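You operate a simulated robot arm through the tools that you are given. There is no shell and no other tool. Be economical: measure what you need, move in short steps, check, and stop when the job is done.

Carry out the task below with a simulated two-armed robot. There is one attempt and no reset: what you move stays moved.

Task
Carry the purple crate with both arms and set it on the top of the coil table.
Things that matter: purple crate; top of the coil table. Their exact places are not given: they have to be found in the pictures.

Only the result counts: the job must be done as asked and must still hold three seconds after the hand-in. Knocking over, shifting, dropping, spilling or breaking anything else fails it.

Robot
Two 7-joint arms with two-finger grippers on one trunk, on a base that drives. Base frame: it is fixed to the floor where the robot stands at the start and does not move with it; the origin is under the middle of the robot, x ahead of it, y to its left, z up; the surface under the hand at the start is at about z = 50. Lengths are in cm, angles in degrees, forces in N, time in s.
The left shoulder is at the start at [5.1, 16, 108], the right one opposite. With the tool pointing down near the work surface each hand reaches from about 10 to 66 cm from the robot's upright axis, wherever it stands, measured 20 degrees to its own side. Places, roughly: top of the coil table [-390, 140, 80]. Payload 2.45 kg a hand.
The tool frame of a hand sits at the grasp point between the pads (the TCP): z along the fingers, y along the line on which they close. The tips reach 2.6 cm beyond it. Largest opening 9.6 cm; the body of the gripper starts 6.9 cm behind the TCP.
Orientation is that of the tool frame in the base frame, as a unit quaternion [x, y, z, w]. With the fingers straight down and closing along the base's y, the tool's x points along the base's -x, its y along +y and its z along -z.

Tools
- The arms move only by the tool apply_moves. It takes "left_increments", "right_increments" or both (then of equal length, played together; a hand with none holds still); each is a list of rows, each a list of 7 numbers: the shift along the base's x, y, z in mm, then the turn, a rotation vector about the base's x, y, z in degrees, then the opening, from 0 (shut) to 1 (fully open). In form: [[tx, ty, tz, ax, ay, az, grip], ...]. A call has 1 to 8 rows; each row shifts and turns the commanded pose from where the row before left it. Rows are played at 5 a second. More than 5 cm and 8.6 degrees between two rows, or a gripper value outside its range, and nothing of the call is played. A pose out of reach is approached as far as the arm can. The call stops where the force on the tool passes 40 N (or 10 N more than at its start, if that is more) or the arm is blocked; 0.2 s more then pass. The fingers move at their own pace and stop on an object; they squeeze with about 22 N. The grip force told is the motor's: it shows also when the fingers shut on nothing. Time passes only in rows, and 0.2 s behind the last, so rows that do not move let the fingers close. The reply holds the time, the measured pose of the TCP, the force on the tool along the base axes, the opening and the grip force, in the units named above and with some noise, with the torque about the TCP (base axes, N m) and any sound that the robot's microphone picked up, and new pictures: "views" is both (left out), scene, wrist or none (wrist: the cameras of the hands that moved).
- Cameras (640 x 400 px; columns grow to the right, rows downward): "scene" is now at [12.43, -0.05, 153.33]; the picture's right is [0.03, -1.00, -0.00], its down [-0.92, -0.03, -0.40] and it looks along [0.40, 0.01, -0.92] (base axes); focal length 292 px, centre (320, 200). "left" rides on the left gripper at [8.2, -0.3, -9.8] in its tool frame; the picture's right is [0.04, 1.00, 0.00], its down [-0.73, 0.03, -0.68] and it looks along [-0.68, 0.03, 0.73] (tool axes); focal length 256 px, centre (320, 200). "right" rides on the right gripper at [8.2, 0.3, -9.8] in its tool frame; the picture's right is [-0.04, 1.00, 0.00], its down [-0.73, -0.03, -0.68] and it looks along [-0.68, -0.03, 0.73] (tool axes); focal length 256 px, centre (320, 200).
- raise_lower(by): slides the trunk up (or, below 0, down) by that many cm; the arms and the scene camera ride with it, the base frame stays. It gives what a move gives, with no picture.
- drive_base(legs): drives the robot by 1 to 6 legs, each [ahead, left, turn to the left] in cm, cm and degrees, along the robot's own axes; the way and the turn of a leg run together, so that a leg with both is an arc; at most 150 cm and 180 degrees a leg. The arms and the cameras ride along, it lands a little off, and it stops where it bumps. It gives what a move gives, and a new picture of the scene camera.
- pan_tilt(pan, tilt): turns the head with the scene camera to pan (to the left, within 120 degrees either way) and tilt (down, from -29 to 69), counted from straight ahead of the robot. It gives what a move gives, and a new picture of the scene camera.
- probe_pixels(camera, pixels): for up to 12 pixels [column, row] of the newest picture of that camera ("zoom" is the newest enlarged one), the place [x, y, z] in the base frame of the surface seen there, good to about 0.2 cm. It takes no simulated time.
- zoom(camera, box): a new picture of the part [left, top, right, bottom] of that camera's present view, enlarged. It takes no simulated time.
- sign_off(): hands the job in; it is judged then, once.

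Work in short steps. Measure before you move; look again where a grasp or a placing could have gone wrong, and mend it. You have 80 turns and 260 pictures in all, those below and enlarged ones among them. Open the grippers and draw the arms clear of the work before you hand the job in, unless the task says otherwise; then end with one line.

The tools are called after "Request:" as a command line: name --argument value ..., lists and objects as JSON in quotes. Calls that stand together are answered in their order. apply_moves: Moves the arms, as the interface text tells. Its arguments: {"type":"object","properties":{"left_increments":{"type":"array"},"right_increments":{"type":"array"},"views":{"type":"string","enum":["both","scene","wrist","none"]}},"required":[]} The other tools are called the same way: raise_lower (by) slides the trunk up or down; drive_base (legs) drives the base; pan_tilt (pan, tilt) turns the head that bears the scene camera; probe_pixels (camera, pixels) gives the place of the surface under pixels of a picture; zoom (camera, box) takes an enlarged picture of a part of a camera's view; sign_off () hands the job in.

At the start:

```text
t: 0.0
left_eef_pos: [49.59, 14.19, 87.6]
left_ee_rot: [0.0, 1.0, 0.0, -0.002]
left_force: [0.1, -0.4, 0.1]
left_torque: [0.0, 0.03, 0.01]
left_width: 9.58
left_grasp_force: 0.1
right_eef_pos: [48.4, -33.3, 80.88]
right_ee_rot: [-0.001, 1.0, 0.0, -0.002]
right_force: [0.0, -0.1, 0.0]
right_torque: [0.05, 0.02, 0.02]
right_width: 9.6
right_grasp_force: 0.2
trunk travel left (down, up): [-25.0, 31.7]
robot x, y, heading: [0.23, -0.25, 0.0]
head pan, tilt: [1.6, 66.4]
```

scene: 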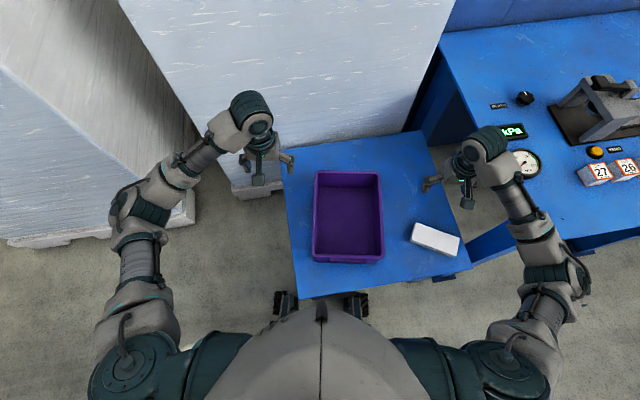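
right: 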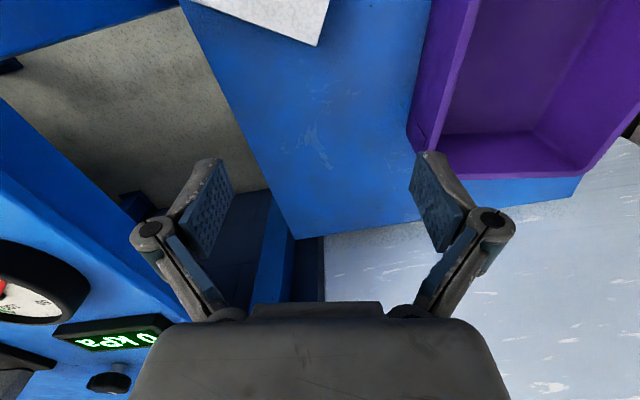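
left: 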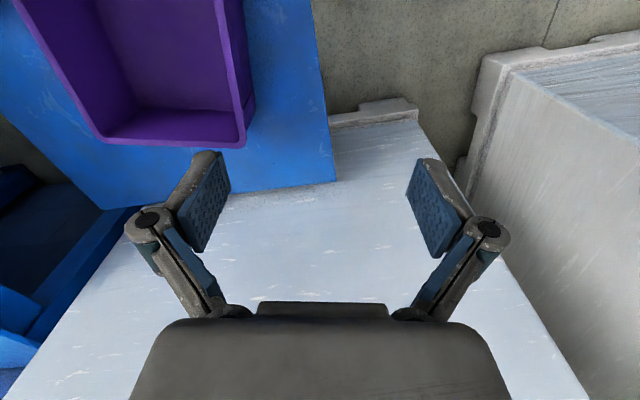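

The purple crate is at about (348,217) in the scene picture. I measure its rim, its inside and the table around it.

Request:
probe_pixels --camera "scene" --pixels '[[317, 173], [379, 175], [314, 256], [382, 260], [315, 215], [381, 215], [348, 215], [300, 215], [400, 215], [348, 173], [348, 259], [435, 240]]'

Request:
zoom --camera "scene" --box '[280, 140, 440, 290]'

```text
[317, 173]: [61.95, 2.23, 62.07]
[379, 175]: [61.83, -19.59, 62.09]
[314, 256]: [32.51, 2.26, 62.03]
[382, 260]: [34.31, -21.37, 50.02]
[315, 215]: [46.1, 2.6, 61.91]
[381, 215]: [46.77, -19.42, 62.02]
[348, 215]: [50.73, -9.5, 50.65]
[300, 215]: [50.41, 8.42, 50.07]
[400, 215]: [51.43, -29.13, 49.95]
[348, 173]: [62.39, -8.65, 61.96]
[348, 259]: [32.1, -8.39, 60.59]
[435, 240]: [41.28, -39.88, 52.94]
```

```text
2.67 times, centred on (360, 215) of scene
```

zoom: 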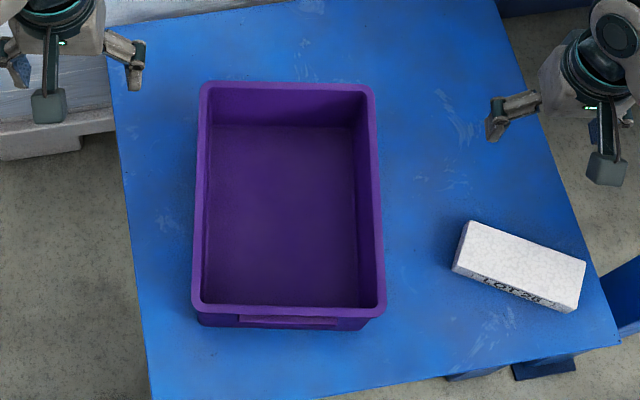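

The rim is at z≈62, with the left wall at y≈2.3, the right wall at y≈-19.5 and the crate centre at x≈47. I bring both open hands over the middle of the side walls.

Request:
apply_moves --left_increments '[[-5, -24, -35, 0, 0, 0, 1], [-5, -24, -35, 0, 0, 0, 1], [-5, -24, -35, 0, 0, 0, 1], [-5, -24, -35, 0, 0, 0, 1], [-5, -23, -36, 0, 0, 0, 1]]' --right_increments '[[-3, 28, -22, 0, 0, 0, 1], [-3, 28, -22, 0, 0, 0, 1], [-3, 28, -22, 0, 0, 0, 1], [-3, 27, -22, 0, 0, 0, 1], [-2, 27, -21, 0, 0, 0, 1]]'

```text
t: 1.2
left_eef_pos: [47.05, 2.12, 69.99]
left_ee_rot: [-0.001, 1.0, 0.0, 0.002]
left_force: [0.1, 0.6, 0.9]
left_torque: [0.01, 0.02, -0.03]
left_width: 9.59
left_grasp_force: 0.1
right_eef_pos: [46.46, -19.5, 70.05]
right_ee_rot: [0.0, 1.0, 0.0, 0.002]
right_force: [0.6, -1.5, 0.7]
right_torque: [-0.02, 0.0, -0.01]
right_width: 9.57
right_grasp_force: 0.1
trunk travel left (down, up): [-25.0, 31.7]
robot x, y, heading: [-0.2, 0.29, -0.1]
head pan, tilt: [1.6, 66.4]
```

scene: 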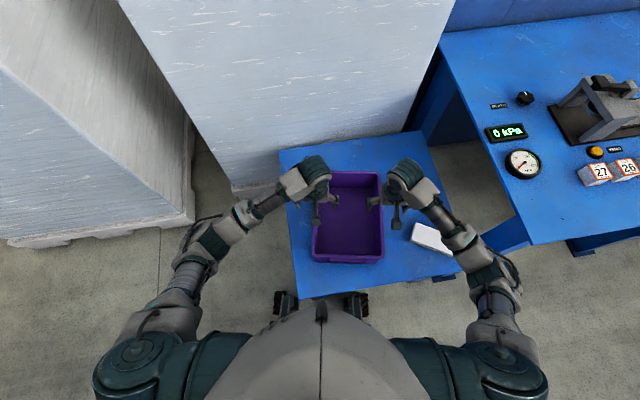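
right: 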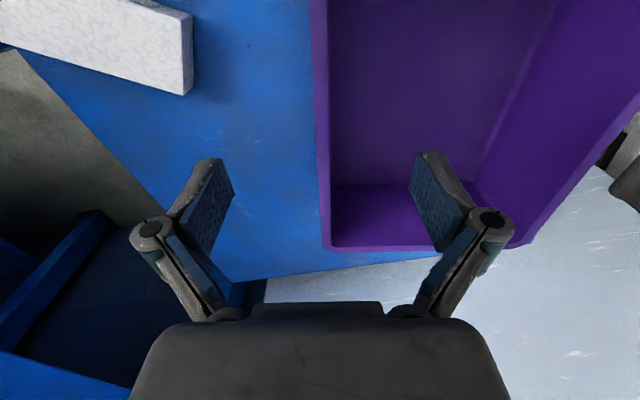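
left: 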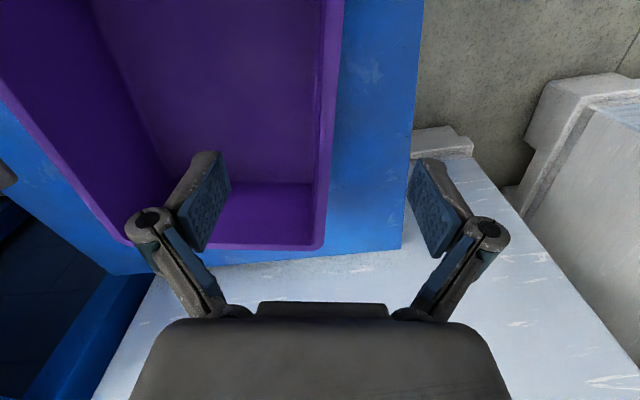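

Each wall lies between its hand's open fingers. I go down about 11 cm and then close.

Request:
apply_moves --left_increments '[[0, 0, -40, 0, 0, 0, 1], [0, 0, -40, 0, 0, 0, 1], [0, 0, -27, 0, 0, 0, 1], [0, 0, 0, 0, 0, 0, 0], [0, 0, 0, 0, 0, 0, 0], [0, 0, 0, 0, 0, 0, 0], [0, 0, 0, 0, 0, 0, 0]]' --right_increments '[[2, 0, -40, 0, 0, 0, 1], [2, 0, -40, 0, 0, 0, 1], [2, 0, -27, 0, 0, 0, 1], [0, 0, 0, 0, 0, 0, 0], [0, 0, 0, 0, 0, 0, 0], [0, 0, 0, 0, 0, 0, 0], [0, 0, 0, 0, 0, 0, 0]]'

```text
t: 2.8
left_eef_pos: [46.97, 2.2, 59.24]
left_ee_rot: [0.0, 1.0, 0.002, 0.002]
left_force: [0.3, 0.3, -0.3]
left_torque: [0.01, -0.16, -0.03]
left_width: 0.62
left_grasp_force: 21.9
right_eef_pos: [47.3, -19.33, 59.56]
right_ee_rot: [0.0, 1.0, -0.001, 0.001]
right_force: [-0.6, 0.8, 1.6]
right_torque: [0.03, -0.29, -0.04]
right_width: 0.61
right_grasp_force: 21.9
trunk travel left (down, up): [-25.0, 31.7]
robot x, y, heading: [-0.09, -0.11, -0.1]
head pan, tilt: [1.6, 66.4]
```

scene: 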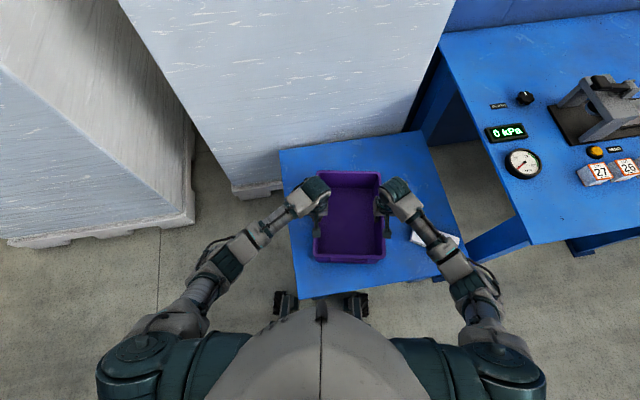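
right: 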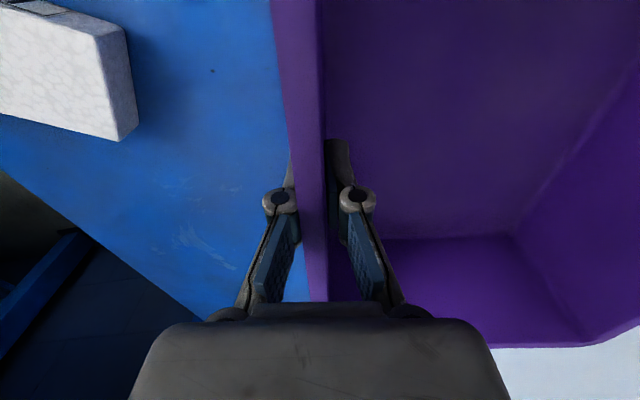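
left: 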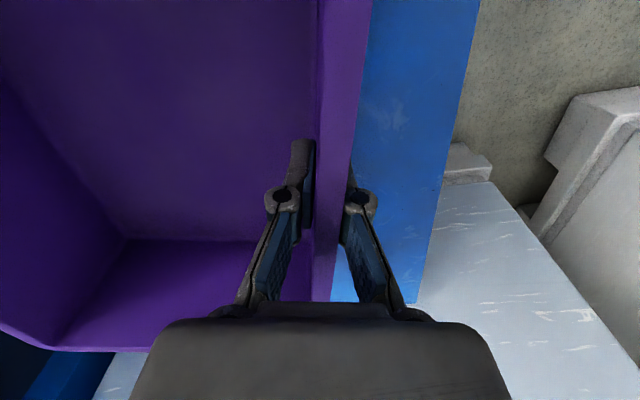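

Both grippers hold a wall (width about 0.6 cm, 22 N). I lift 5 cm straight up as a test.

Request:
apply_moves --left_increments '[[0, 0, 10, 0, 0, 0, 0], [0, 0, 20, 0, 0, 0, 0], [0, 0, 20, 0, 0, 0, 0], [0, 0, 0, 0, 0, 0, 0]]' --right_increments '[[0, 0, 10, 0, 0, 0, 0], [0, 0, 20, 0, 0, 0, 0], [0, 0, 20, 0, 0, 0, 0], [0, 0, 0, 0, 0, 0, 0]]'

```text
t: 3.8
left_eef_pos: [46.64, 2.21, 64.42]
left_ee_rot: [0.0, 1.0, -0.001, 0.002]
left_force: [4.3, -15.6, -1.9]
left_torque: [-0.36, -0.18, 0.43]
left_width: 0.61
left_grasp_force: 21.8
right_eef_pos: [47.15, -19.17, 64.44]
right_ee_rot: [-0.002, 1.0, 0.001, 0.0]
right_force: [-3.5, 16.5, -2.6]
right_torque: [0.37, 0.18, 0.3]
right_width: 0.59
right_grasp_force: 22.2
trunk travel left (down, up): [-25.0, 31.7]
robot x, y, heading: [-0.19, -0.07, -0.1]
head pan, tilt: [1.6, 66.4]
```

scene: 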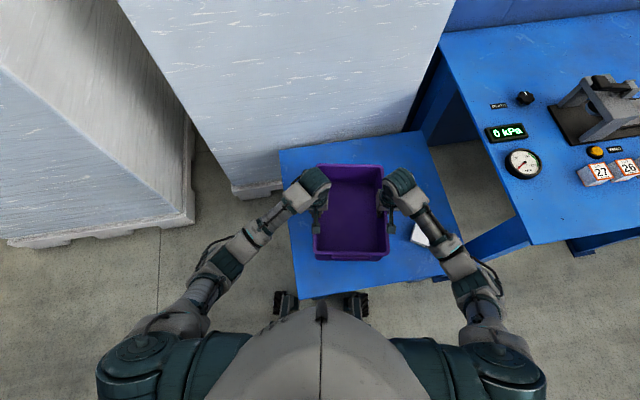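
right: 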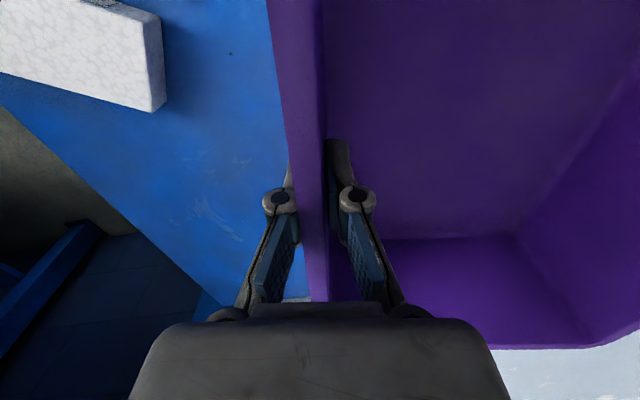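
left: 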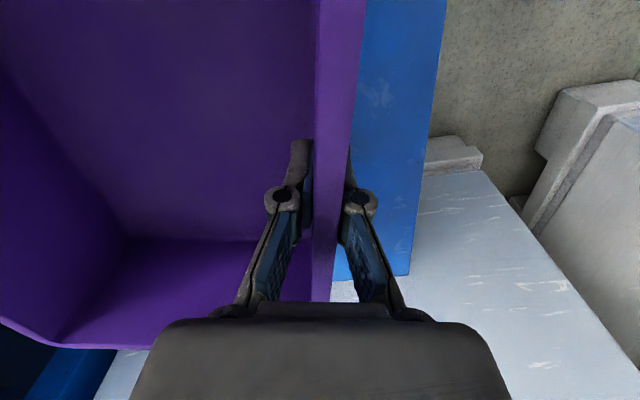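

The crate lifts level and is light, but the hands pull apart on it by about 16 N. I ease each inwards by 1 mm.

Request:
apply_moves --left_increments '[[0, -1, 0, 0, 0, 0, 0], [0, 0, 0, 0, 0, 0, 0]]' --right_increments '[[0, 1, 0, 0, 0, 0, 0], [0, 0, 0, 0, 0, 0, 0]]' --views "none"

Request:
raise_lower --by 15

```text
t: 4.4
left_eef_pos: [46.67, 2.13, 64.44]
left_ee_rot: [0.0, 1.0, 0.001, 0.001]
left_force: [4.9, -11.1, -2.8]
left_torque: [-0.28, -0.64, 0.49]
left_width: 0.6
left_grasp_force: 22.2
right_eef_pos: [47.15, -19.31, 64.47]
right_ee_rot: [0.0, 1.0, 0.0, 0.0]
right_force: [-5.1, 10.5, -2.8]
right_torque: [0.23, 0.72, 0.5]
right_width: 0.6
right_grasp_force: 21.8
trunk travel left (down, up): [-25.0, 31.7]
robot x, y, heading: [-0.1, -0.17, -0.2]
head pan, tilt: [1.6, 66.4]
```

```text
t: 6.2
left_eef_pos: [46.76, 2.01, 79.68]
left_ee_rot: [0.0, 1.0, 0.0, 0.001]
left_force: [4.0, -18.2, -2.7]
left_torque: [-0.34, 0.19, 0.47]
left_width: 0.58
left_grasp_force: 22.0
right_eef_pos: [47.24, -19.5, 79.18]
right_ee_rot: [-0.002, 1.0, 0.0, 0.001]
right_force: [-2.8, 18.0, -1.9]
right_torque: [0.4, -0.16, 0.35]
right_width: 0.61
right_grasp_force: 22.6
trunk travel left (down, up): [-40.0, 16.7]
robot x, y, heading: [-0.28, -0.0, 0.0]
head pan, tilt: [1.6, 66.4]
```

The stretch is back at 18 N, so I ease the hands in a bit more. Then I look around behind on the left for the coil table.

Request:
apply_moves --left_increments '[[1, -2, 0, 0, 0, 0, 0], [0, 0, 0, 0, 0, 0, 0]]' --right_increments '[[-1, 2, 0, 0, 0, 0, 0], [0, 0, 0, 0, 0, 0, 0]]' --views "scene"

Request:
pan_tilt --pan 118 --tilt 20

Request:
pan_tilt --pan 60 --tilt 30

Request:
pan_tilt --pan -118 --tilt 20

Request:
pan_tilt --pan -60 --tilt 30

```text
t: 6.8
left_eef_pos: [46.88, 2.08, 79.43]
left_ee_rot: [0.0, 1.0, 0.002, 0.001]
left_force: [1.0, -4.6, -2.8]
left_torque: [-0.1, -0.3, -0.05]
left_width: 0.61
left_grasp_force: 21.9
right_eef_pos: [47.27, -19.36, 79.39]
right_ee_rot: [0.0, 1.0, 0.0, 0.001]
right_force: [-0.4, 4.0, -2.0]
right_torque: [0.1, 0.39, 0.12]
right_width: 0.63
right_grasp_force: 21.6
trunk travel left (down, up): [-40.0, 16.7]
robot x, y, heading: [-0.16, 0.25, -0.0]
head pan, tilt: [1.6, 66.4]
```

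scene: 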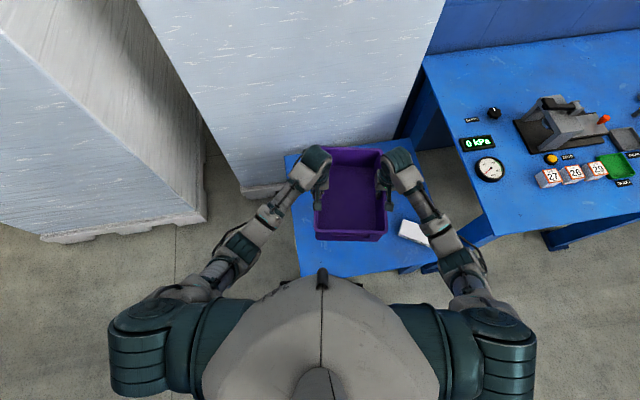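

```text
t: 8.7
left_eef_pos: [46.82, 2.2, 79.55]
left_ee_rot: [-0.001, 1.0, 0.002, 0.001]
left_force: [-0.2, 21.0, -2.6]
left_torque: [0.5, 0.21, -0.07]
left_width: 0.61
left_grasp_force: 21.9
right_eef_pos: [47.22, -19.41, 79.29]
right_ee_rot: [0.001, 1.0, -0.001, 0.001]
right_force: [-0.4, -21.7, -2.4]
right_torque: [-0.48, -0.17, 0.01]
right_width: 0.61
right_grasp_force: 21.9
trunk travel left (down, up): [-40.0, 16.7]
robot x, y, heading: [-0.08, 0.2, 0.1]
head pan, tilt: [118.0, 20.0]
```

scene: 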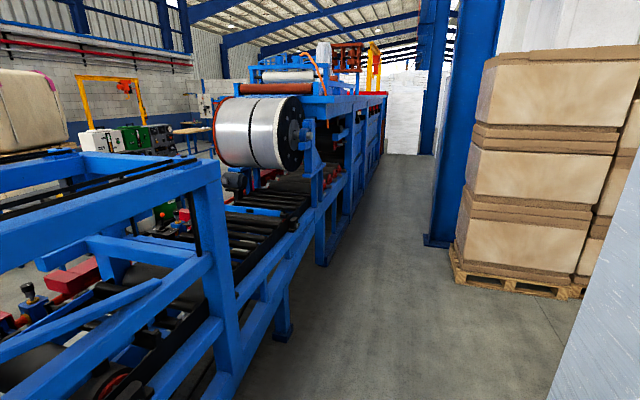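

```text
t: 10.0
left_eef_pos: [46.99, 2.15, 79.5]
left_ee_rot: [0.0, 1.0, 0.001, 0.001]
left_force: [-1.1, 26.9, -2.4]
left_torque: [0.6, -0.08, -0.08]
left_width: 0.55
left_grasp_force: 21.8
right_eef_pos: [47.17, -19.26, 79.47]
right_ee_rot: [0.0, 1.0, -0.001, 0.001]
right_force: [1.0, -27.8, -3.7]
right_torque: [-0.63, 0.11, 0.04]
right_width: 0.6
right_grasp_force: 21.5
trunk travel left (down, up): [-40.0, 16.7]
robot x, y, heading: [-0.19, 0.11, -0.1]
head pan, tilt: [60.0, 30.0]
```

scene: 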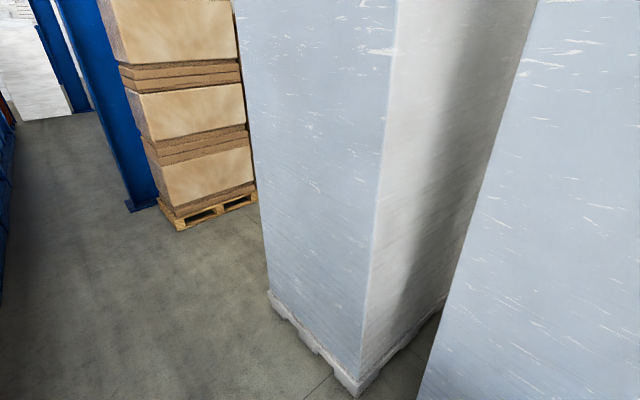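

```text
t: 12.6
left_eef_pos: [46.91, 2.09, 79.53]
left_ee_rot: [-0.001, 1.0, 0.001, 0.001]
left_force: [-1.3, 26.3, -2.8]
left_torque: [0.63, 0.03, -0.07]
left_width: 0.59
left_grasp_force: 22.1
right_eef_pos: [47.13, -19.33, 79.37]
right_ee_rot: [0.001, 1.0, -0.002, 0.001]
right_force: [1.4, -26.9, -2.7]
right_torque: [-0.64, -0.01, 0.05]
right_width: 0.58
right_grasp_force: 21.5
trunk travel left (down, up): [-40.0, 16.7]
robot x, y, heading: [0.08, -0.19, -0.2]
head pan, tilt: [-118.0, 20.0]
```

scene: 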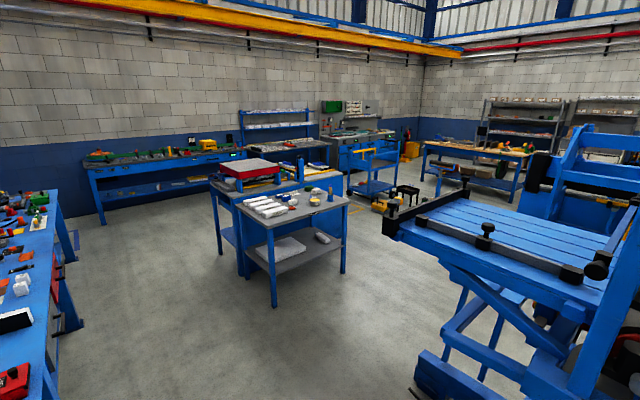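

```text
t: 13.9
left_eef_pos: [46.92, 2.17, 79.4]
left_ee_rot: [-0.001, 1.0, 0.002, 0.001]
left_force: [0.3, 27.4, -1.9]
left_torque: [0.63, 0.02, -0.06]
left_width: 0.61
left_grasp_force: 22.2
right_eef_pos: [47.3, -19.33, 79.4]
right_ee_rot: [0.0, 1.0, -0.001, 0.002]
right_force: [0.8, -27.4, -2.3]
right_torque: [-0.62, 0.05, 0.04]
right_width: 0.61
right_grasp_force: 21.8
trunk travel left (down, up): [-40.0, 16.7]
robot x, y, heading: [-0.54, -0.05, -0.0]
head pan, tilt: [-60.0, 30.0]
```

scene: 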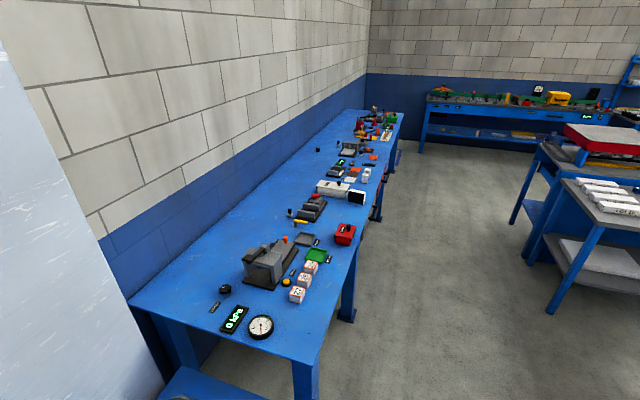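

The hands now press about 27 N inwards, so I ease them out. The table behind the robot needs locating, so I pan back to 120 to probe there.

Request:
apply_moves --left_increments '[[0, 1.2, 0, 0, 0, 0, 0], [0, 0, 0, 0, 0, 0, 0]]' --right_increments '[[0, -1.2, 0, 0, 0, 0, 0], [0, 0, 0, 0, 0, 0, 0]]' --views "none"

Request:
pan_tilt --pan 120 --tilt 20

Request:
probe_pixels --camera "scene" --pixels '[[60, 180], [40, 120], [100, 160], [220, 280], [255, 135], [320, 130], [300, 250], [280, 330], [150, 235], [60, 145], [400, 200], [270, 205]]'

Request:
pan_tilt --pan -120 --tilt 20

Request:
probe_pixels --camera "scene" --pixels '[[500, 240], [395, 225], [440, 190], [590, 270], [430, 385], [560, 180], [350, 300], [600, 220], [480, 240], [635, 200], [540, 360], [385, 205]]'

```text
t: 14.5
left_eef_pos: [46.85, 2.16, 79.43]
left_ee_rot: [0.0, 1.0, 0.001, 0.001]
left_force: [-0.1, 21.0, -2.6]
left_torque: [0.5, 0.33, 0.13]
left_width: 0.59
left_grasp_force: 22.1
right_eef_pos: [47.23, -19.29, 79.21]
right_ee_rot: [0.0, 1.0, 0.0, 0.0]
right_force: [-0.6, -21.7, -2.1]
right_torque: [-0.52, -0.3, 0.09]
right_width: 0.61
right_grasp_force: 22.3
trunk travel left (down, up): [-40.0, 16.7]
robot x, y, heading: [0.43, 0.07, -0.1]
head pan, tilt: [-60.0, 30.0]
```

```text
t: 17.2
left_eef_pos: [46.87, 2.08, 79.45]
left_ee_rot: [0.0, 1.0, 0.001, 0.0]
left_force: [-0.3, 16.5, -3.0]
left_torque: [0.38, -0.05, 0.13]
left_width: 0.6
left_grasp_force: 21.9
right_eef_pos: [47.23, -19.32, 79.31]
right_ee_rot: [0.001, 1.0, 0.0, 0.001]
right_force: [-0.5, -16.7, -1.9]
right_torque: [-0.39, 0.08, 0.14]
right_width: 0.59
right_grasp_force: 22.8
trunk travel left (down, up): [-40.0, 16.7]
robot x, y, heading: [0.34, -0.39, 0.2]
head pan, tilt: [120.0, 20.0]
```

scene: 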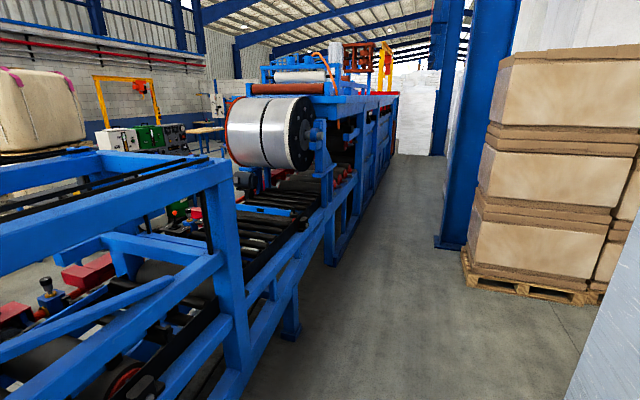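

```text
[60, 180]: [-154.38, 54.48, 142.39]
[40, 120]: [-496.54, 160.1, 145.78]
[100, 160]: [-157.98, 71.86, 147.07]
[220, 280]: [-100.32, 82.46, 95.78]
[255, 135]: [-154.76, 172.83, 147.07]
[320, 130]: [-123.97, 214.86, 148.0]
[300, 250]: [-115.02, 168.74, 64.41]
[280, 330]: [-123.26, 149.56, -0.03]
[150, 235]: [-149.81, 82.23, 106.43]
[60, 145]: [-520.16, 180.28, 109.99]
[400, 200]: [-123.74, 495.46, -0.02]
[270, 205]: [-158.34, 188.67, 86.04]
```

```text
t: 20.6
left_eef_pos: [46.87, 2.1, 79.44]
left_ee_rot: [0.0, 1.0, 0.001, 0.001]
left_force: [0.4, 13.2, -2.6]
left_torque: [0.28, 0.02, 0.11]
left_width: 0.6
left_grasp_force: 22.2
right_eef_pos: [47.22, -19.32, 79.25]
right_ee_rot: [0.0, 1.0, 0.0, 0.0]
right_force: [-0.6, -12.9, -2.7]
right_torque: [-0.33, 0.05, 0.09]
right_width: 0.6
right_grasp_force: 21.8
trunk travel left (down, up): [-40.0, 16.7]
robot x, y, heading: [-0.04, -0.01, 0.1]
head pan, tilt: [-120.0, 20.0]
```

scene: 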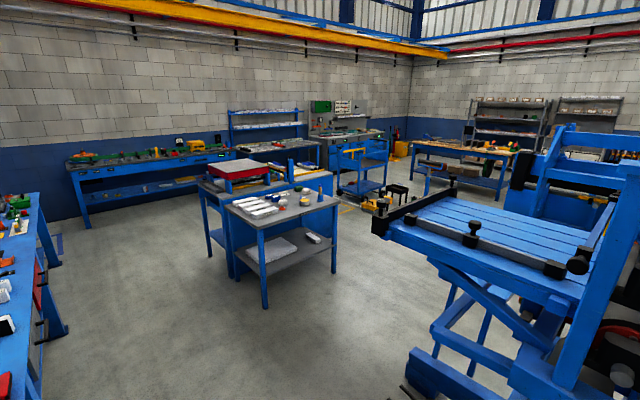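

```text
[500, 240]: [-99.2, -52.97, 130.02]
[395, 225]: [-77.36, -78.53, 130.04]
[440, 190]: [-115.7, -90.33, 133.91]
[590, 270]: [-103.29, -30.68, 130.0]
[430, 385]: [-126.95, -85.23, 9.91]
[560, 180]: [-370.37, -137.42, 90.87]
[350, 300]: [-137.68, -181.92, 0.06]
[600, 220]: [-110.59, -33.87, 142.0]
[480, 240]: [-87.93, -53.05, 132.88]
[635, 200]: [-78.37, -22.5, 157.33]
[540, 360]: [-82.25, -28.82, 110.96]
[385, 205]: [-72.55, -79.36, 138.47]
```

The coil line runs along y behind me, ending at the lift table at y≈-90, and the target is on its far side. I probe the passage between the lift table and the grey table, then the bench to the right.

Request:
probe_pixels --camera "scene" --pixels '[[265, 305], [337, 200], [333, 270], [225, 205], [210, 250], [405, 375], [412, 355], [350, 190], [365, 215], [385, 165], [450, 195], [415, 195]]'

Request:
zoom --camera "scene" --box '[340, 100, 640, 400]'

Request:
pan_tilt --pan -60 --tilt 40

Request:
probe_pixels --camera "scene" --pixels '[[310, 310], [350, 200], [280, 190], [400, 60], [335, 120], [355, 330], [450, 250], [380, 20], [300, 60], [340, 175], [600, 100], [250, 380]]'

```text
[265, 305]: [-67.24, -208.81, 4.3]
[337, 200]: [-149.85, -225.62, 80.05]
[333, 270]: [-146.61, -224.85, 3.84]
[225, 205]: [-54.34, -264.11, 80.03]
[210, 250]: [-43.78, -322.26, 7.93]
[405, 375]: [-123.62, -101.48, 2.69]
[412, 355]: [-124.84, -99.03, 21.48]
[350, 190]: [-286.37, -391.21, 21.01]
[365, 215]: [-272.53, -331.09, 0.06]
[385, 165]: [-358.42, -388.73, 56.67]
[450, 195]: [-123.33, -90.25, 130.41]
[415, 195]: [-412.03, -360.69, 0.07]
```

```text
1.33 times, centred on (490, 250) of scene
```

zoom: 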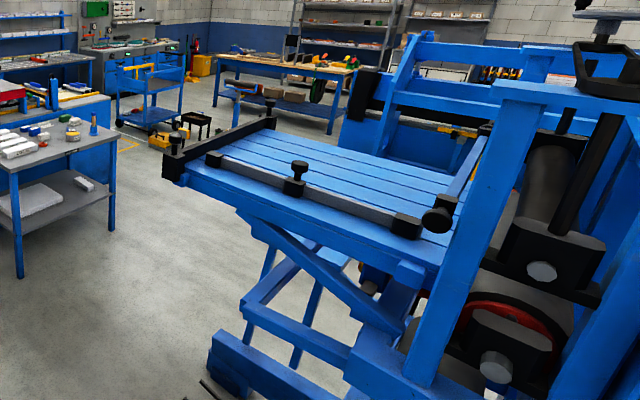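

```text
t: 21.9
left_eef_pos: [46.87, 2.11, 79.46]
left_ee_rot: [0.0, 1.0, 0.001, 0.001]
left_force: [0.6, 13.0, -2.0]
left_torque: [0.29, 0.01, 0.11]
left_width: 0.61
left_grasp_force: 21.7
right_eef_pos: [47.17, -19.48, 79.34]
right_ee_rot: [-0.001, 1.0, 0.0, 0.001]
right_force: [-1.1, -12.2, -2.7]
right_torque: [-0.28, 0.07, 0.06]
right_width: 0.62
right_grasp_force: 21.6
trunk travel left (down, up): [-40.0, 16.7]
robot x, y, heading: [-0.23, 0.18, -0.1]
head pan, tilt: [-60.0, 40.0]
```

scene: 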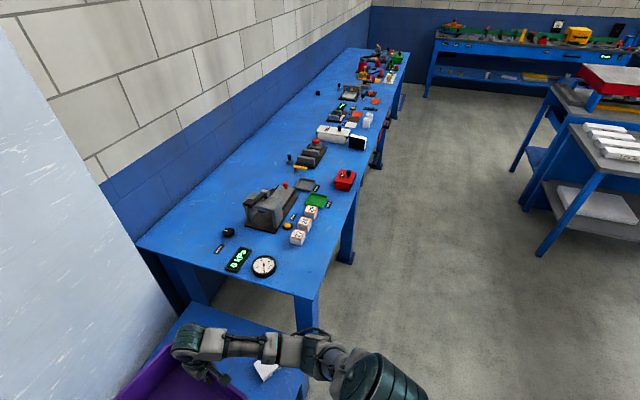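

```text
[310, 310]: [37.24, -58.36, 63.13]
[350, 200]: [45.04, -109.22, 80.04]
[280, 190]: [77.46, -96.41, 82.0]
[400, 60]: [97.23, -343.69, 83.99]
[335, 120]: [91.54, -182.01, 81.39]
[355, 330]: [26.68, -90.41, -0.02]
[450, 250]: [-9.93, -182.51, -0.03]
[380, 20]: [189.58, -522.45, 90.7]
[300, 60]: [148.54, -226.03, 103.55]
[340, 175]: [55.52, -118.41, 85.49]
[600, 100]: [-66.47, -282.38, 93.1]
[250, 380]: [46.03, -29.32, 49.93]
```

The bench corner is near (37,-58,80), and the grey table's near corners are (-67,-209) and (-150,-225). The lift table ends at y≈-101, so the gap is about 108 cm wide. I back off 15 cm, then turn right 90.

Request:
drive_base --legs '[[-15, 0, 0]]'

Request:
drive_base --legs '[[0, 0, -45], [0, 0, -45]]'

Request:
pan_tilt --pan 0 --tilt 45

```text
t: 23.3
left_eef_pos: [31.76, 2.04, 79.55]
left_ee_rot: [0.001, 1.0, 0.001, 0.001]
left_force: [0.0, 12.9, -2.5]
left_torque: [0.29, 0.03, 0.18]
left_width: 0.61
left_grasp_force: 21.9
right_eef_pos: [32.06, -19.45, 79.28]
right_ee_rot: [0.0, 1.0, -0.001, 0.001]
right_force: [-0.9, -11.8, -1.8]
right_torque: [-0.29, 0.0, 0.07]
right_width: 0.62
right_grasp_force: 22.2
trunk travel left (down, up): [-40.0, 16.7]
robot x, y, heading: [-15.38, -0.0, 0.0]
head pan, tilt: [-60.0, 40.0]
```

scene: 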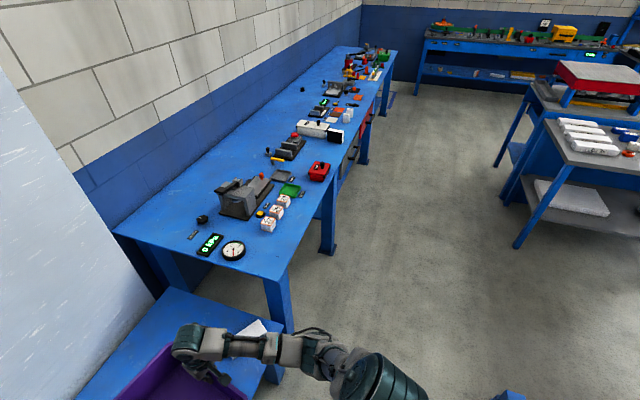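

```text
t: 27.8
left_eef_pos: [-12.15, -46.64, 79.73]
left_ee_rot: [0.7, 0.714, -0.001, 0.001]
left_force: [2.4, -0.5, -2.3]
left_torque: [-0.04, -0.04, 0.07]
left_width: 0.6
left_grasp_force: 21.5
right_eef_pos: [-33.67, -47.35, 79.5]
right_ee_rot: [0.7, 0.714, -0.002, 0.002]
right_force: [-2.0, 1.0, -3.7]
right_torque: [0.08, 0.03, 0.1]
right_width: 0.59
right_grasp_force: 21.9
trunk travel left (down, up): [-40.0, 16.7]
robot x, y, heading: [-15.39, 0.09, -89.0]
head pan, tilt: [-60.0, 40.0]
```

scene: 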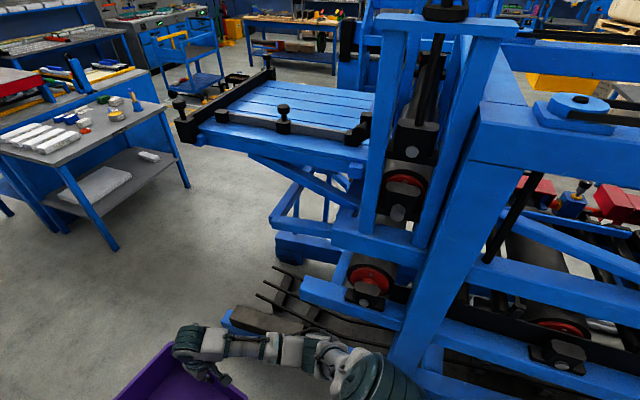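

```text
t: 29.1
left_eef_pos: [-12.24, -46.32, 79.75]
left_ee_rot: [0.7, 0.714, -0.003, 0.004]
left_force: [-0.4, -0.8, -2.5]
left_torque: [0.0, 0.02, 0.06]
left_width: 0.6
left_grasp_force: 21.9
right_eef_pos: [-33.69, -47.06, 79.72]
right_ee_rot: [0.7, 0.714, -0.003, 0.003]
right_force: [-0.9, 1.6, -2.8]
right_torque: [0.04, 0.04, 0.05]
right_width: 0.59
right_grasp_force: 21.7
trunk travel left (down, up): [-40.0, 16.7]
robot x, y, heading: [-15.61, -0.0, -89.0]
head pan, tilt: [0.0, 45.0]
```

scene: 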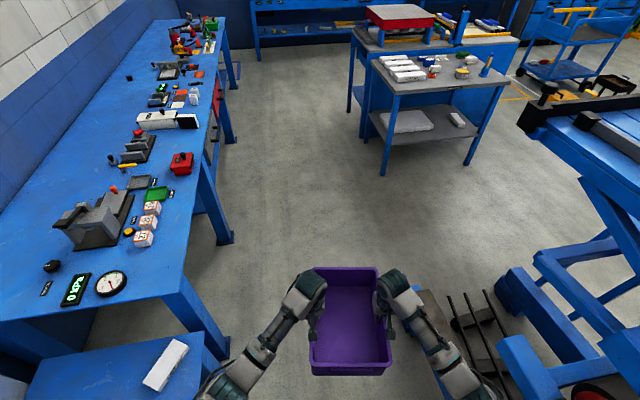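

Black fork prongs lie on the floor at the right, near (465,320). I check them and the lift feet before driving along.

Request:
probe_pixels --camera "scene" --pixels '[[425, 300], [452, 297], [470, 295], [490, 290], [430, 330], [505, 280], [527, 125], [383, 172], [467, 163], [225, 240], [205, 340], [365, 130]]'

Request:
zoom --camera "scene" --box '[400, 220, 640, 400]'

```text
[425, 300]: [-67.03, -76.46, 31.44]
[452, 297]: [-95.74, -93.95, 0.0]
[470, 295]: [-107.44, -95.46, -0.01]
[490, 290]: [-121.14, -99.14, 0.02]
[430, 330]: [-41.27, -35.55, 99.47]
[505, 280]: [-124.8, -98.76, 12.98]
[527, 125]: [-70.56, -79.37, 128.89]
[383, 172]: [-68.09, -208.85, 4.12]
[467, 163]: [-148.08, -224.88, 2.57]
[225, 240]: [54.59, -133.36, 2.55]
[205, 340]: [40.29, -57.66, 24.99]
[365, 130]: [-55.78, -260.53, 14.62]
```

```text
2.22 times, centred on (520, 310) of scene
```

zoom: 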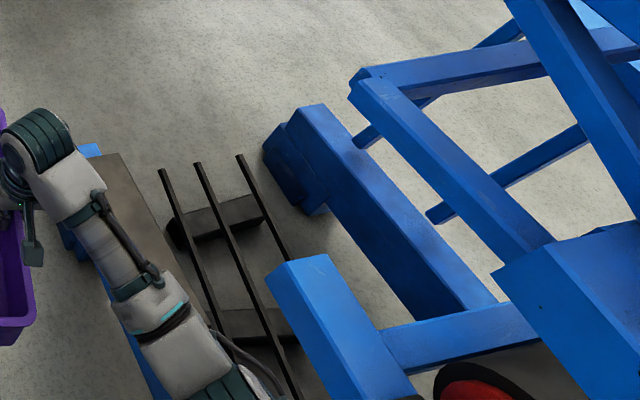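

The nearest obstacle on the right is at x≈-67 and the bench edge on the left is at x≈40, so the lane is clear. I drive ahead 155 cm in parts.

Request:
drive_base --legs '[[75, 0, 0], [78, 0, 0]]'

Request:
pan_tilt --pan -60 --tilt 35

```text
t: 37.0
left_eef_pos: [-9.37, -200.04, 79.8]
left_ee_rot: [0.702, 0.712, -0.003, 0.004]
left_force: [1.6, -0.4, -2.0]
left_torque: [0.01, -0.01, 0.05]
left_width: 0.6
left_grasp_force: 21.8
right_eef_pos: [-30.94, -200.73, 79.62]
right_ee_rot: [0.703, 0.712, -0.004, 0.003]
right_force: [-1.3, 0.4, -3.0]
right_torque: [0.06, 0.02, 0.06]
right_width: 0.62
right_grasp_force: 22.2
trunk travel left (down, up): [-40.0, 16.7]
robot x, y, heading: [-12.48, -153.5, -89.4]
head pan, tilt: [0.0, 45.0]
```

scene: 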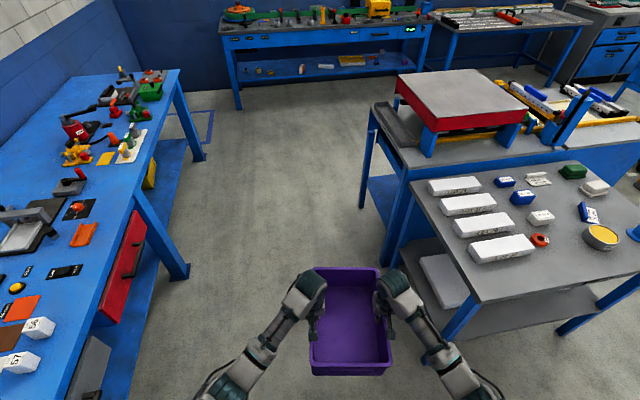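

```text
t: 38.2
left_eef_pos: [-9.47, -199.93, 79.95]
left_ee_rot: [0.702, 0.712, -0.002, 0.005]
left_force: [0.0, -0.5, -3.2]
left_torque: [0.04, -0.02, 0.04]
left_width: 0.6
left_grasp_force: 21.8
right_eef_pos: [-30.83, -200.48, 79.84]
right_ee_rot: [0.703, 0.711, -0.004, 0.004]
right_force: [0.5, 1.4, -1.8]
right_torque: [0.02, 0.01, 0.05]
right_width: 0.58
right_grasp_force: 21.7
trunk travel left (down, up): [-40.0, 16.7]
robot x, y, heading: [-12.04, -153.8, -89.3]
head pan, tilt: [-60.0, 35.0]
```

scene: 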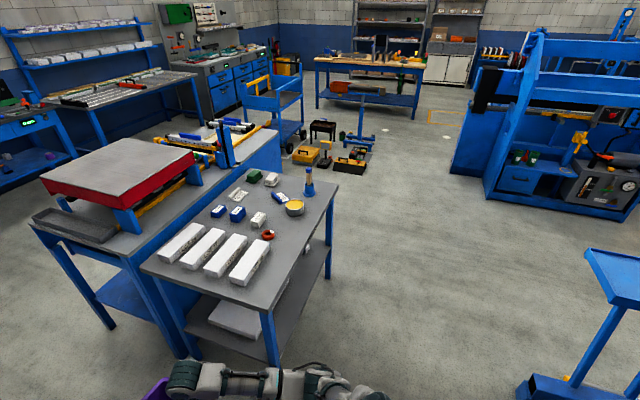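

The grey table's corner is close to the crate's sweep. I probe the table top and the things beyond it before turning.

Request:
probe_pixels --camera "scene" --pixels '[[145, 265], [268, 310], [337, 185], [585, 255], [520, 390], [490, 190], [450, 170], [560, 300], [350, 165], [640, 220], [400, 280], [530, 40]]'

Request:
drive_base --legs '[[-20, 0, 0], [0, 0, -45], [0, 0, -45]]'

Request:
pan_tilt --pan 0 --tilt 35

```text
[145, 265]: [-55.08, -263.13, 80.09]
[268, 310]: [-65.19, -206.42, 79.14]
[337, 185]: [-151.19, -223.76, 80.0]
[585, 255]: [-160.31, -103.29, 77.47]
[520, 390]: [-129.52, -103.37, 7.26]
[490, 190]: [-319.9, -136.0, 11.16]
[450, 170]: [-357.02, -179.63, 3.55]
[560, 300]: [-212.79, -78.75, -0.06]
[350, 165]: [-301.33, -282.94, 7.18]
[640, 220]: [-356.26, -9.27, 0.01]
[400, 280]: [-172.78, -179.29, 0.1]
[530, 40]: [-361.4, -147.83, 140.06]
```

```text
t: 44.0
left_eef_pos: [-58.62, -135.01, 80.08]
left_ee_rot: [1.0, -0.004, -0.005, 0.0]
left_force: [-0.8, -1.2, -1.6]
left_torque: [-0.06, 0.0, 0.05]
left_width: 0.61
left_grasp_force: 21.2
right_eef_pos: [-58.86, -113.67, 79.78]
right_ee_rot: [1.0, -0.005, -0.005, -0.001]
right_force: [0.7, 1.5, -2.6]
right_torque: [0.0, -0.11, 0.1]
right_width: 0.6
right_grasp_force: 21.7
trunk travel left (down, up): [-40.0, 16.7]
robot x, y, heading: [-12.16, -133.12, 179.4]
head pan, tilt: [-60.0, 35.0]
```

scene: 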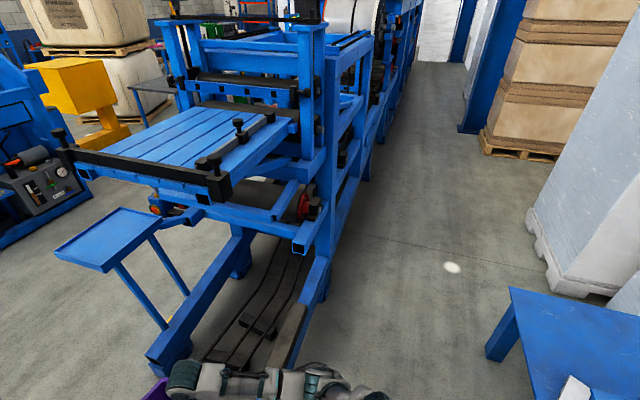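

```text
t: 45.3
left_eef_pos: [-58.41, -135.21, 80.1]
left_ee_rot: [1.0, -0.005, -0.007, 0.001]
left_force: [-1.2, -0.1, -2.1]
left_torque: [-0.02, 0.04, 0.03]
left_width: 0.61
left_grasp_force: 22.1
right_eef_pos: [-58.61, -113.54, 79.92]
right_ee_rot: [1.0, -0.003, -0.007, -0.001]
right_force: [0.6, 0.0, -3.3]
right_torque: [-0.04, -0.08, 0.03]
right_width: 0.6
right_grasp_force: 21.9
trunk travel left (down, up): [-40.0, 16.7]
robot x, y, heading: [-12.39, -133.45, 179.3]
head pan, tilt: [0.0, 35.0]
```

scene: 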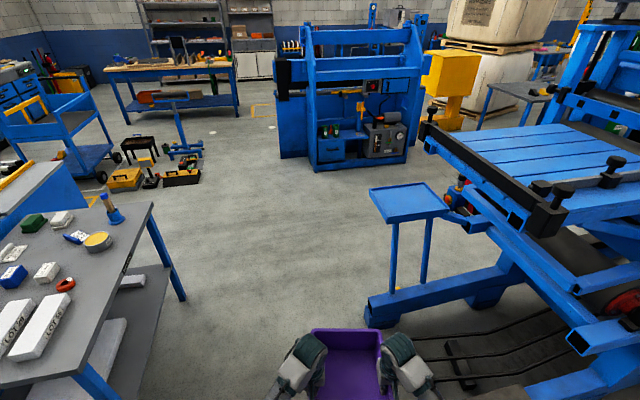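

A small blue tray stands out at (405,200) beside the lift. A grey-topped table is visible behind the yellow post at (520,90), and I probe both.

Request:
probe_pixels --camera "scene" --pixels '[[370, 188], [380, 220], [448, 212], [370, 320], [515, 92], [500, 87], [540, 97], [480, 120], [445, 110], [315, 168], [405, 150], [550, 60]]'

Request:
zoom --camera "scene" --box '[400, 20, 640, 170]'

```text
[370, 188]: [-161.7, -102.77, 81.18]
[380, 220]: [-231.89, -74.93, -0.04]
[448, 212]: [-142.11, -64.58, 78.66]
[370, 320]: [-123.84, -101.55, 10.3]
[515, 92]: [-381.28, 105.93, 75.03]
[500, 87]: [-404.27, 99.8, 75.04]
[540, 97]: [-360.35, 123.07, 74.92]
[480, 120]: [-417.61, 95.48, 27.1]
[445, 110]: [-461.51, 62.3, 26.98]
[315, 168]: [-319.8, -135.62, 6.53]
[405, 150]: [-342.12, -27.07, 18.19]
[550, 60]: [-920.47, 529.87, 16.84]
```

```text
2.67 times, centred on (520, 95) of scene
```

zoom: 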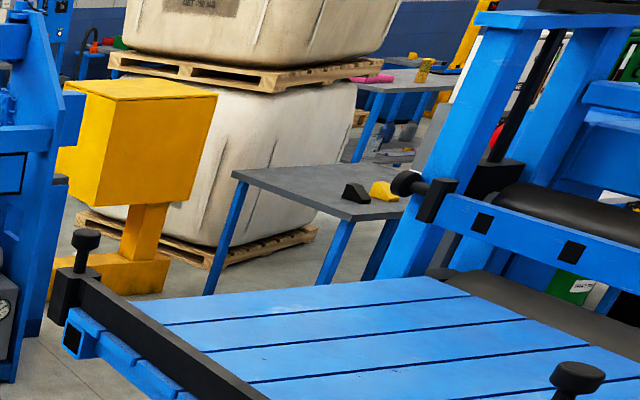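

The grey table (z≈75, x -404 to -360, y from ~100) matches the coil table. I strafe left to mid-lane, drive through the gap to x≈-225 and look right.

Request:
drive_base --legs '[[0, 21, 0], [100, 0, 0], [113, 0, 0]]'

Request:
pan_tilt --pan -65 --tilt 30

```text
t: 57.3
left_eef_pos: [-274.62, -152.52, 80.1]
left_ee_rot: [1.0, -0.007, -0.007, 0.001]
left_force: [-0.1, -0.5, -2.4]
left_torque: [-0.05, 0.05, 0.05]
left_width: 0.59
left_grasp_force: 22.2
right_eef_pos: [-274.62, -131.05, 79.97]
right_ee_rot: [1.0, -0.008, -0.007, 0.0]
right_force: [0.9, 1.5, -3.7]
right_torque: [0.01, -0.1, 0.04]
right_width: 0.61
right_grasp_force: 22.4
trunk travel left (down, up): [-40.0, 16.7]
robot x, y, heading: [-228.59, -151.19, 179.3]
head pan, tilt: [0.0, 35.0]
```

scene: 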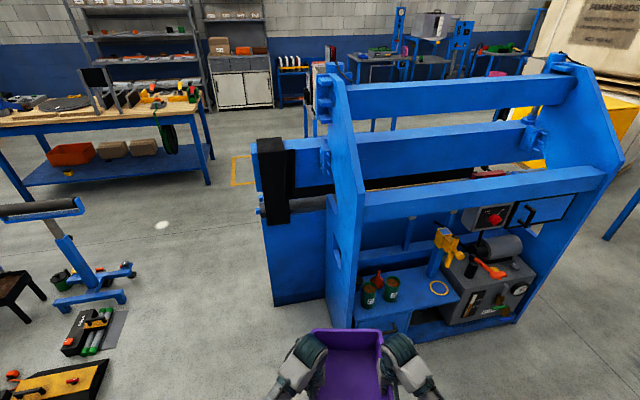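

```text
t: 58.6
left_eef_pos: [-274.41, -152.46, 80.25]
left_ee_rot: [1.0, -0.008, -0.007, 0.001]
left_force: [0.5, -0.8, -3.3]
left_torque: [0.01, 0.0, 0.0]
left_width: 0.62
left_grasp_force: 22.3
right_eef_pos: [-274.38, -131.1, 80.15]
right_ee_rot: [1.0, -0.007, -0.008, -0.002]
right_force: [-0.3, 1.5, -2.8]
right_torque: [0.05, -0.08, 0.03]
right_width: 0.58
right_grasp_force: 22.1
trunk travel left (down, up): [-40.0, 16.7]
robot x, y, heading: [-228.9, -150.94, 178.8]
head pan, tilt: [-65.0, 30.0]
```

scene: 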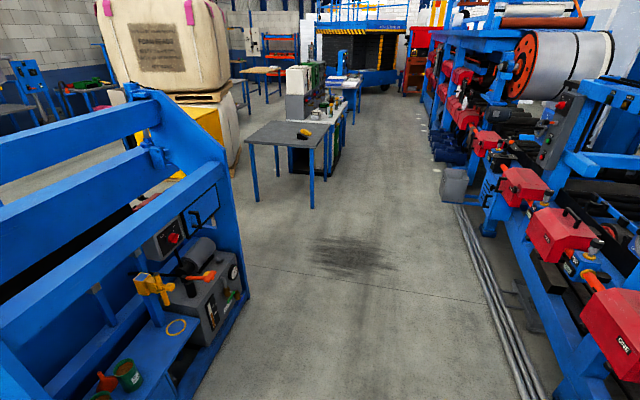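

The aisle is clear and the coil table is at about (288,135). I measure it along with the aisle's edges.

Request:
probe_pixels --camera "scene" --pixels '[[246, 140], [312, 148], [328, 125], [268, 122], [290, 135], [303, 135], [235, 270], [218, 150], [540, 390], [460, 210], [525, 205], [500, 290]]'

Request:
zoom --camera "scene" --box '[220, 40, 400, 220]'

```text
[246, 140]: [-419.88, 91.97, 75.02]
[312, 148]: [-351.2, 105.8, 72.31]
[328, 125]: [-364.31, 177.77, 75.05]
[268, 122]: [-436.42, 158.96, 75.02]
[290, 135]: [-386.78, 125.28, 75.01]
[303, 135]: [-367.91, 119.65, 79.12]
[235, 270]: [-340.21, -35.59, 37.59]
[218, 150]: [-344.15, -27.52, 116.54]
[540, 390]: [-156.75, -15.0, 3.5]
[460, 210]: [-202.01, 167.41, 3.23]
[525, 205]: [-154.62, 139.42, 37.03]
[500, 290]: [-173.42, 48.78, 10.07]
```

```text
2.22 times, centred on (310, 130) of scene
```

zoom: 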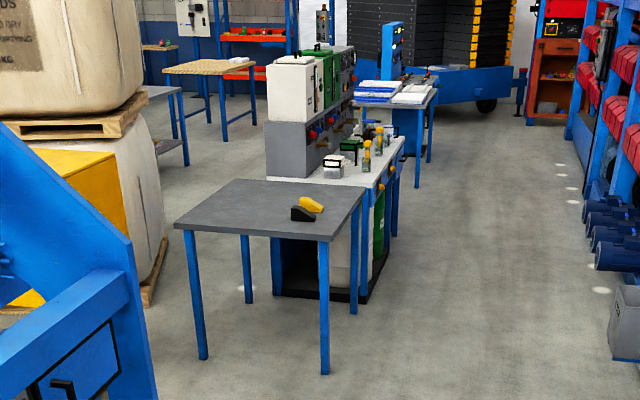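

The table top corners are about (-420,92), (-351,105), (-364,178) and (-436,159), at z≈75. Small black and yellow objects sit near (-368,120), so I'll place the crate from the aisle on the northern half. I turn right, strafe to mid-aisle and drive up.

Request:
probe_pixels --camera "zoom" --pixels '[[293, 218], [313, 220], [322, 207], [303, 200], [270, 178], [390, 165], [375, 300], [355, 185], [405, 140], [300, 60], [392, 205], [365, 225]]'

Request:
drive_base --legs '[[0, 0, -45], [0, 0, -44], [0, 22, 0], [120, 0, 0], [120, 0, 0]]'

Request:
pan_tilt --pan 60 --tilt 40

```text
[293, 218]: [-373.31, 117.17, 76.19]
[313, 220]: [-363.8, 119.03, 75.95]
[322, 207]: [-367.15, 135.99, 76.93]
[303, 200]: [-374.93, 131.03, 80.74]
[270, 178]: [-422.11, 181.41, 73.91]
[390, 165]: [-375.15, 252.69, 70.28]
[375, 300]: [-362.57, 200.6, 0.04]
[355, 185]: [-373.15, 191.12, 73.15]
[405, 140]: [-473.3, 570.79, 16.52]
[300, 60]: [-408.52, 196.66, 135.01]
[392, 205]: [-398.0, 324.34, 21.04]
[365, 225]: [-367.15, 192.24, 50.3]
```

```text
t: 75.6
left_eef_pos: [-260.42, 131.97, 80.19]
left_ee_rot: [0.723, -0.691, -0.006, -0.005]
left_force: [-1.6, 0.5, -3.2]
left_torque: [-0.09, 0.03, 0.05]
left_width: 0.59
left_grasp_force: 22.9
right_eef_pos: [-239.07, 133.28, 80.07]
right_ee_rot: [0.722, -0.691, -0.006, -0.006]
right_force: [2.3, -1.0, -2.9]
right_torque: [0.02, -0.04, 0.06]
right_width: 0.59
right_grasp_force: 22.3
trunk travel left (down, up): [-40.0, 16.7]
robot x, y, heading: [-256.48, 86.59, 92.6]
head pan, tilt: [-65.0, 30.0]
```

scene: 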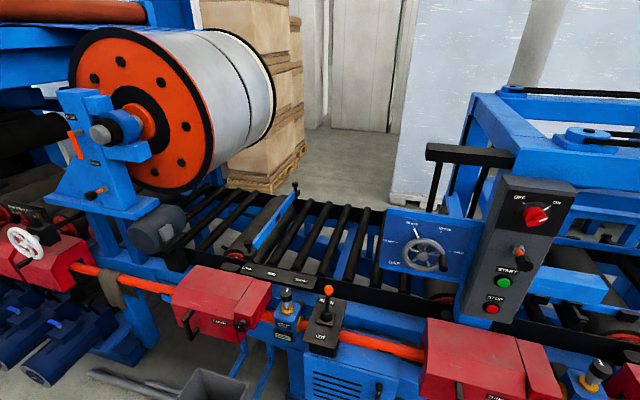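

```text
t: 77.7
left_eef_pos: [-260.47, 131.83, 80.44]
left_ee_rot: [0.722, -0.692, -0.008, -0.007]
left_force: [-0.7, 0.7, -2.2]
left_torque: [0.01, 0.01, 0.02]
left_width: 0.6
left_grasp_force: 22.3
right_eef_pos: [-238.92, 133.07, 80.26]
right_ee_rot: [0.722, -0.692, -0.007, -0.007]
right_force: [0.9, 0.4, -2.3]
right_torque: [-0.12, -0.02, 0.03]
right_width: 0.59
right_grasp_force: 22.1
trunk travel left (down, up): [-40.0, 16.7]
robot x, y, heading: [-256.11, 86.14, 92.5]
head pan, tilt: [60.0, 40.0]
```

scene: 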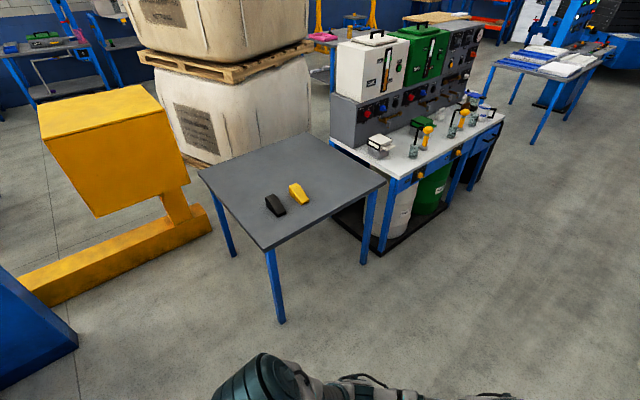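

The coil table is now plain at (290,185), with a white-topped cabinet just north of it. I measure the corners and the small objects precisely.

Request:
probe_pixels --camera "scene" --pixels '[[202, 172], [264, 247], [382, 182], [309, 135], [268, 200], [283, 213], [292, 187], [307, 200], [392, 178], [503, 118], [377, 150], [335, 138]]'

Request:
zoom --camera "scene" --box '[190, 100, 410, 260]'

```text
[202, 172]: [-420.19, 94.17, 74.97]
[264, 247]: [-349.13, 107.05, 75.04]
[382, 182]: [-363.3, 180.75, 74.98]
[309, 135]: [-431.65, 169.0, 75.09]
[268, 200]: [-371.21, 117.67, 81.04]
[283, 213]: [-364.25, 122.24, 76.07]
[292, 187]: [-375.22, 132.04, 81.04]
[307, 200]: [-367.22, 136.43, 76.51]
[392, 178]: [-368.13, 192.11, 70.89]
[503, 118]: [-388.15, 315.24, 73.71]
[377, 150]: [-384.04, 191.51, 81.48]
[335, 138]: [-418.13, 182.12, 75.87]
```

```text
2.50 times, centred on (300, 180) of scene
```

zoom: 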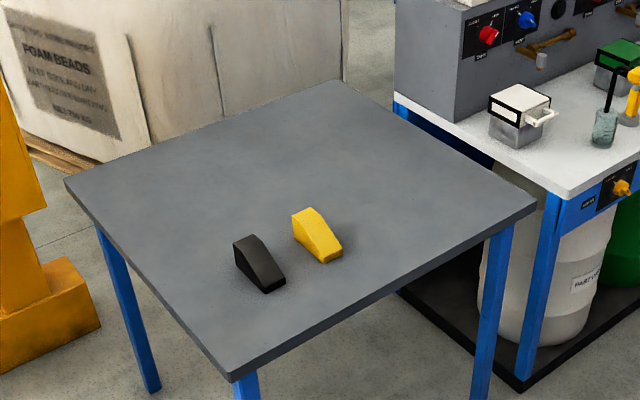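

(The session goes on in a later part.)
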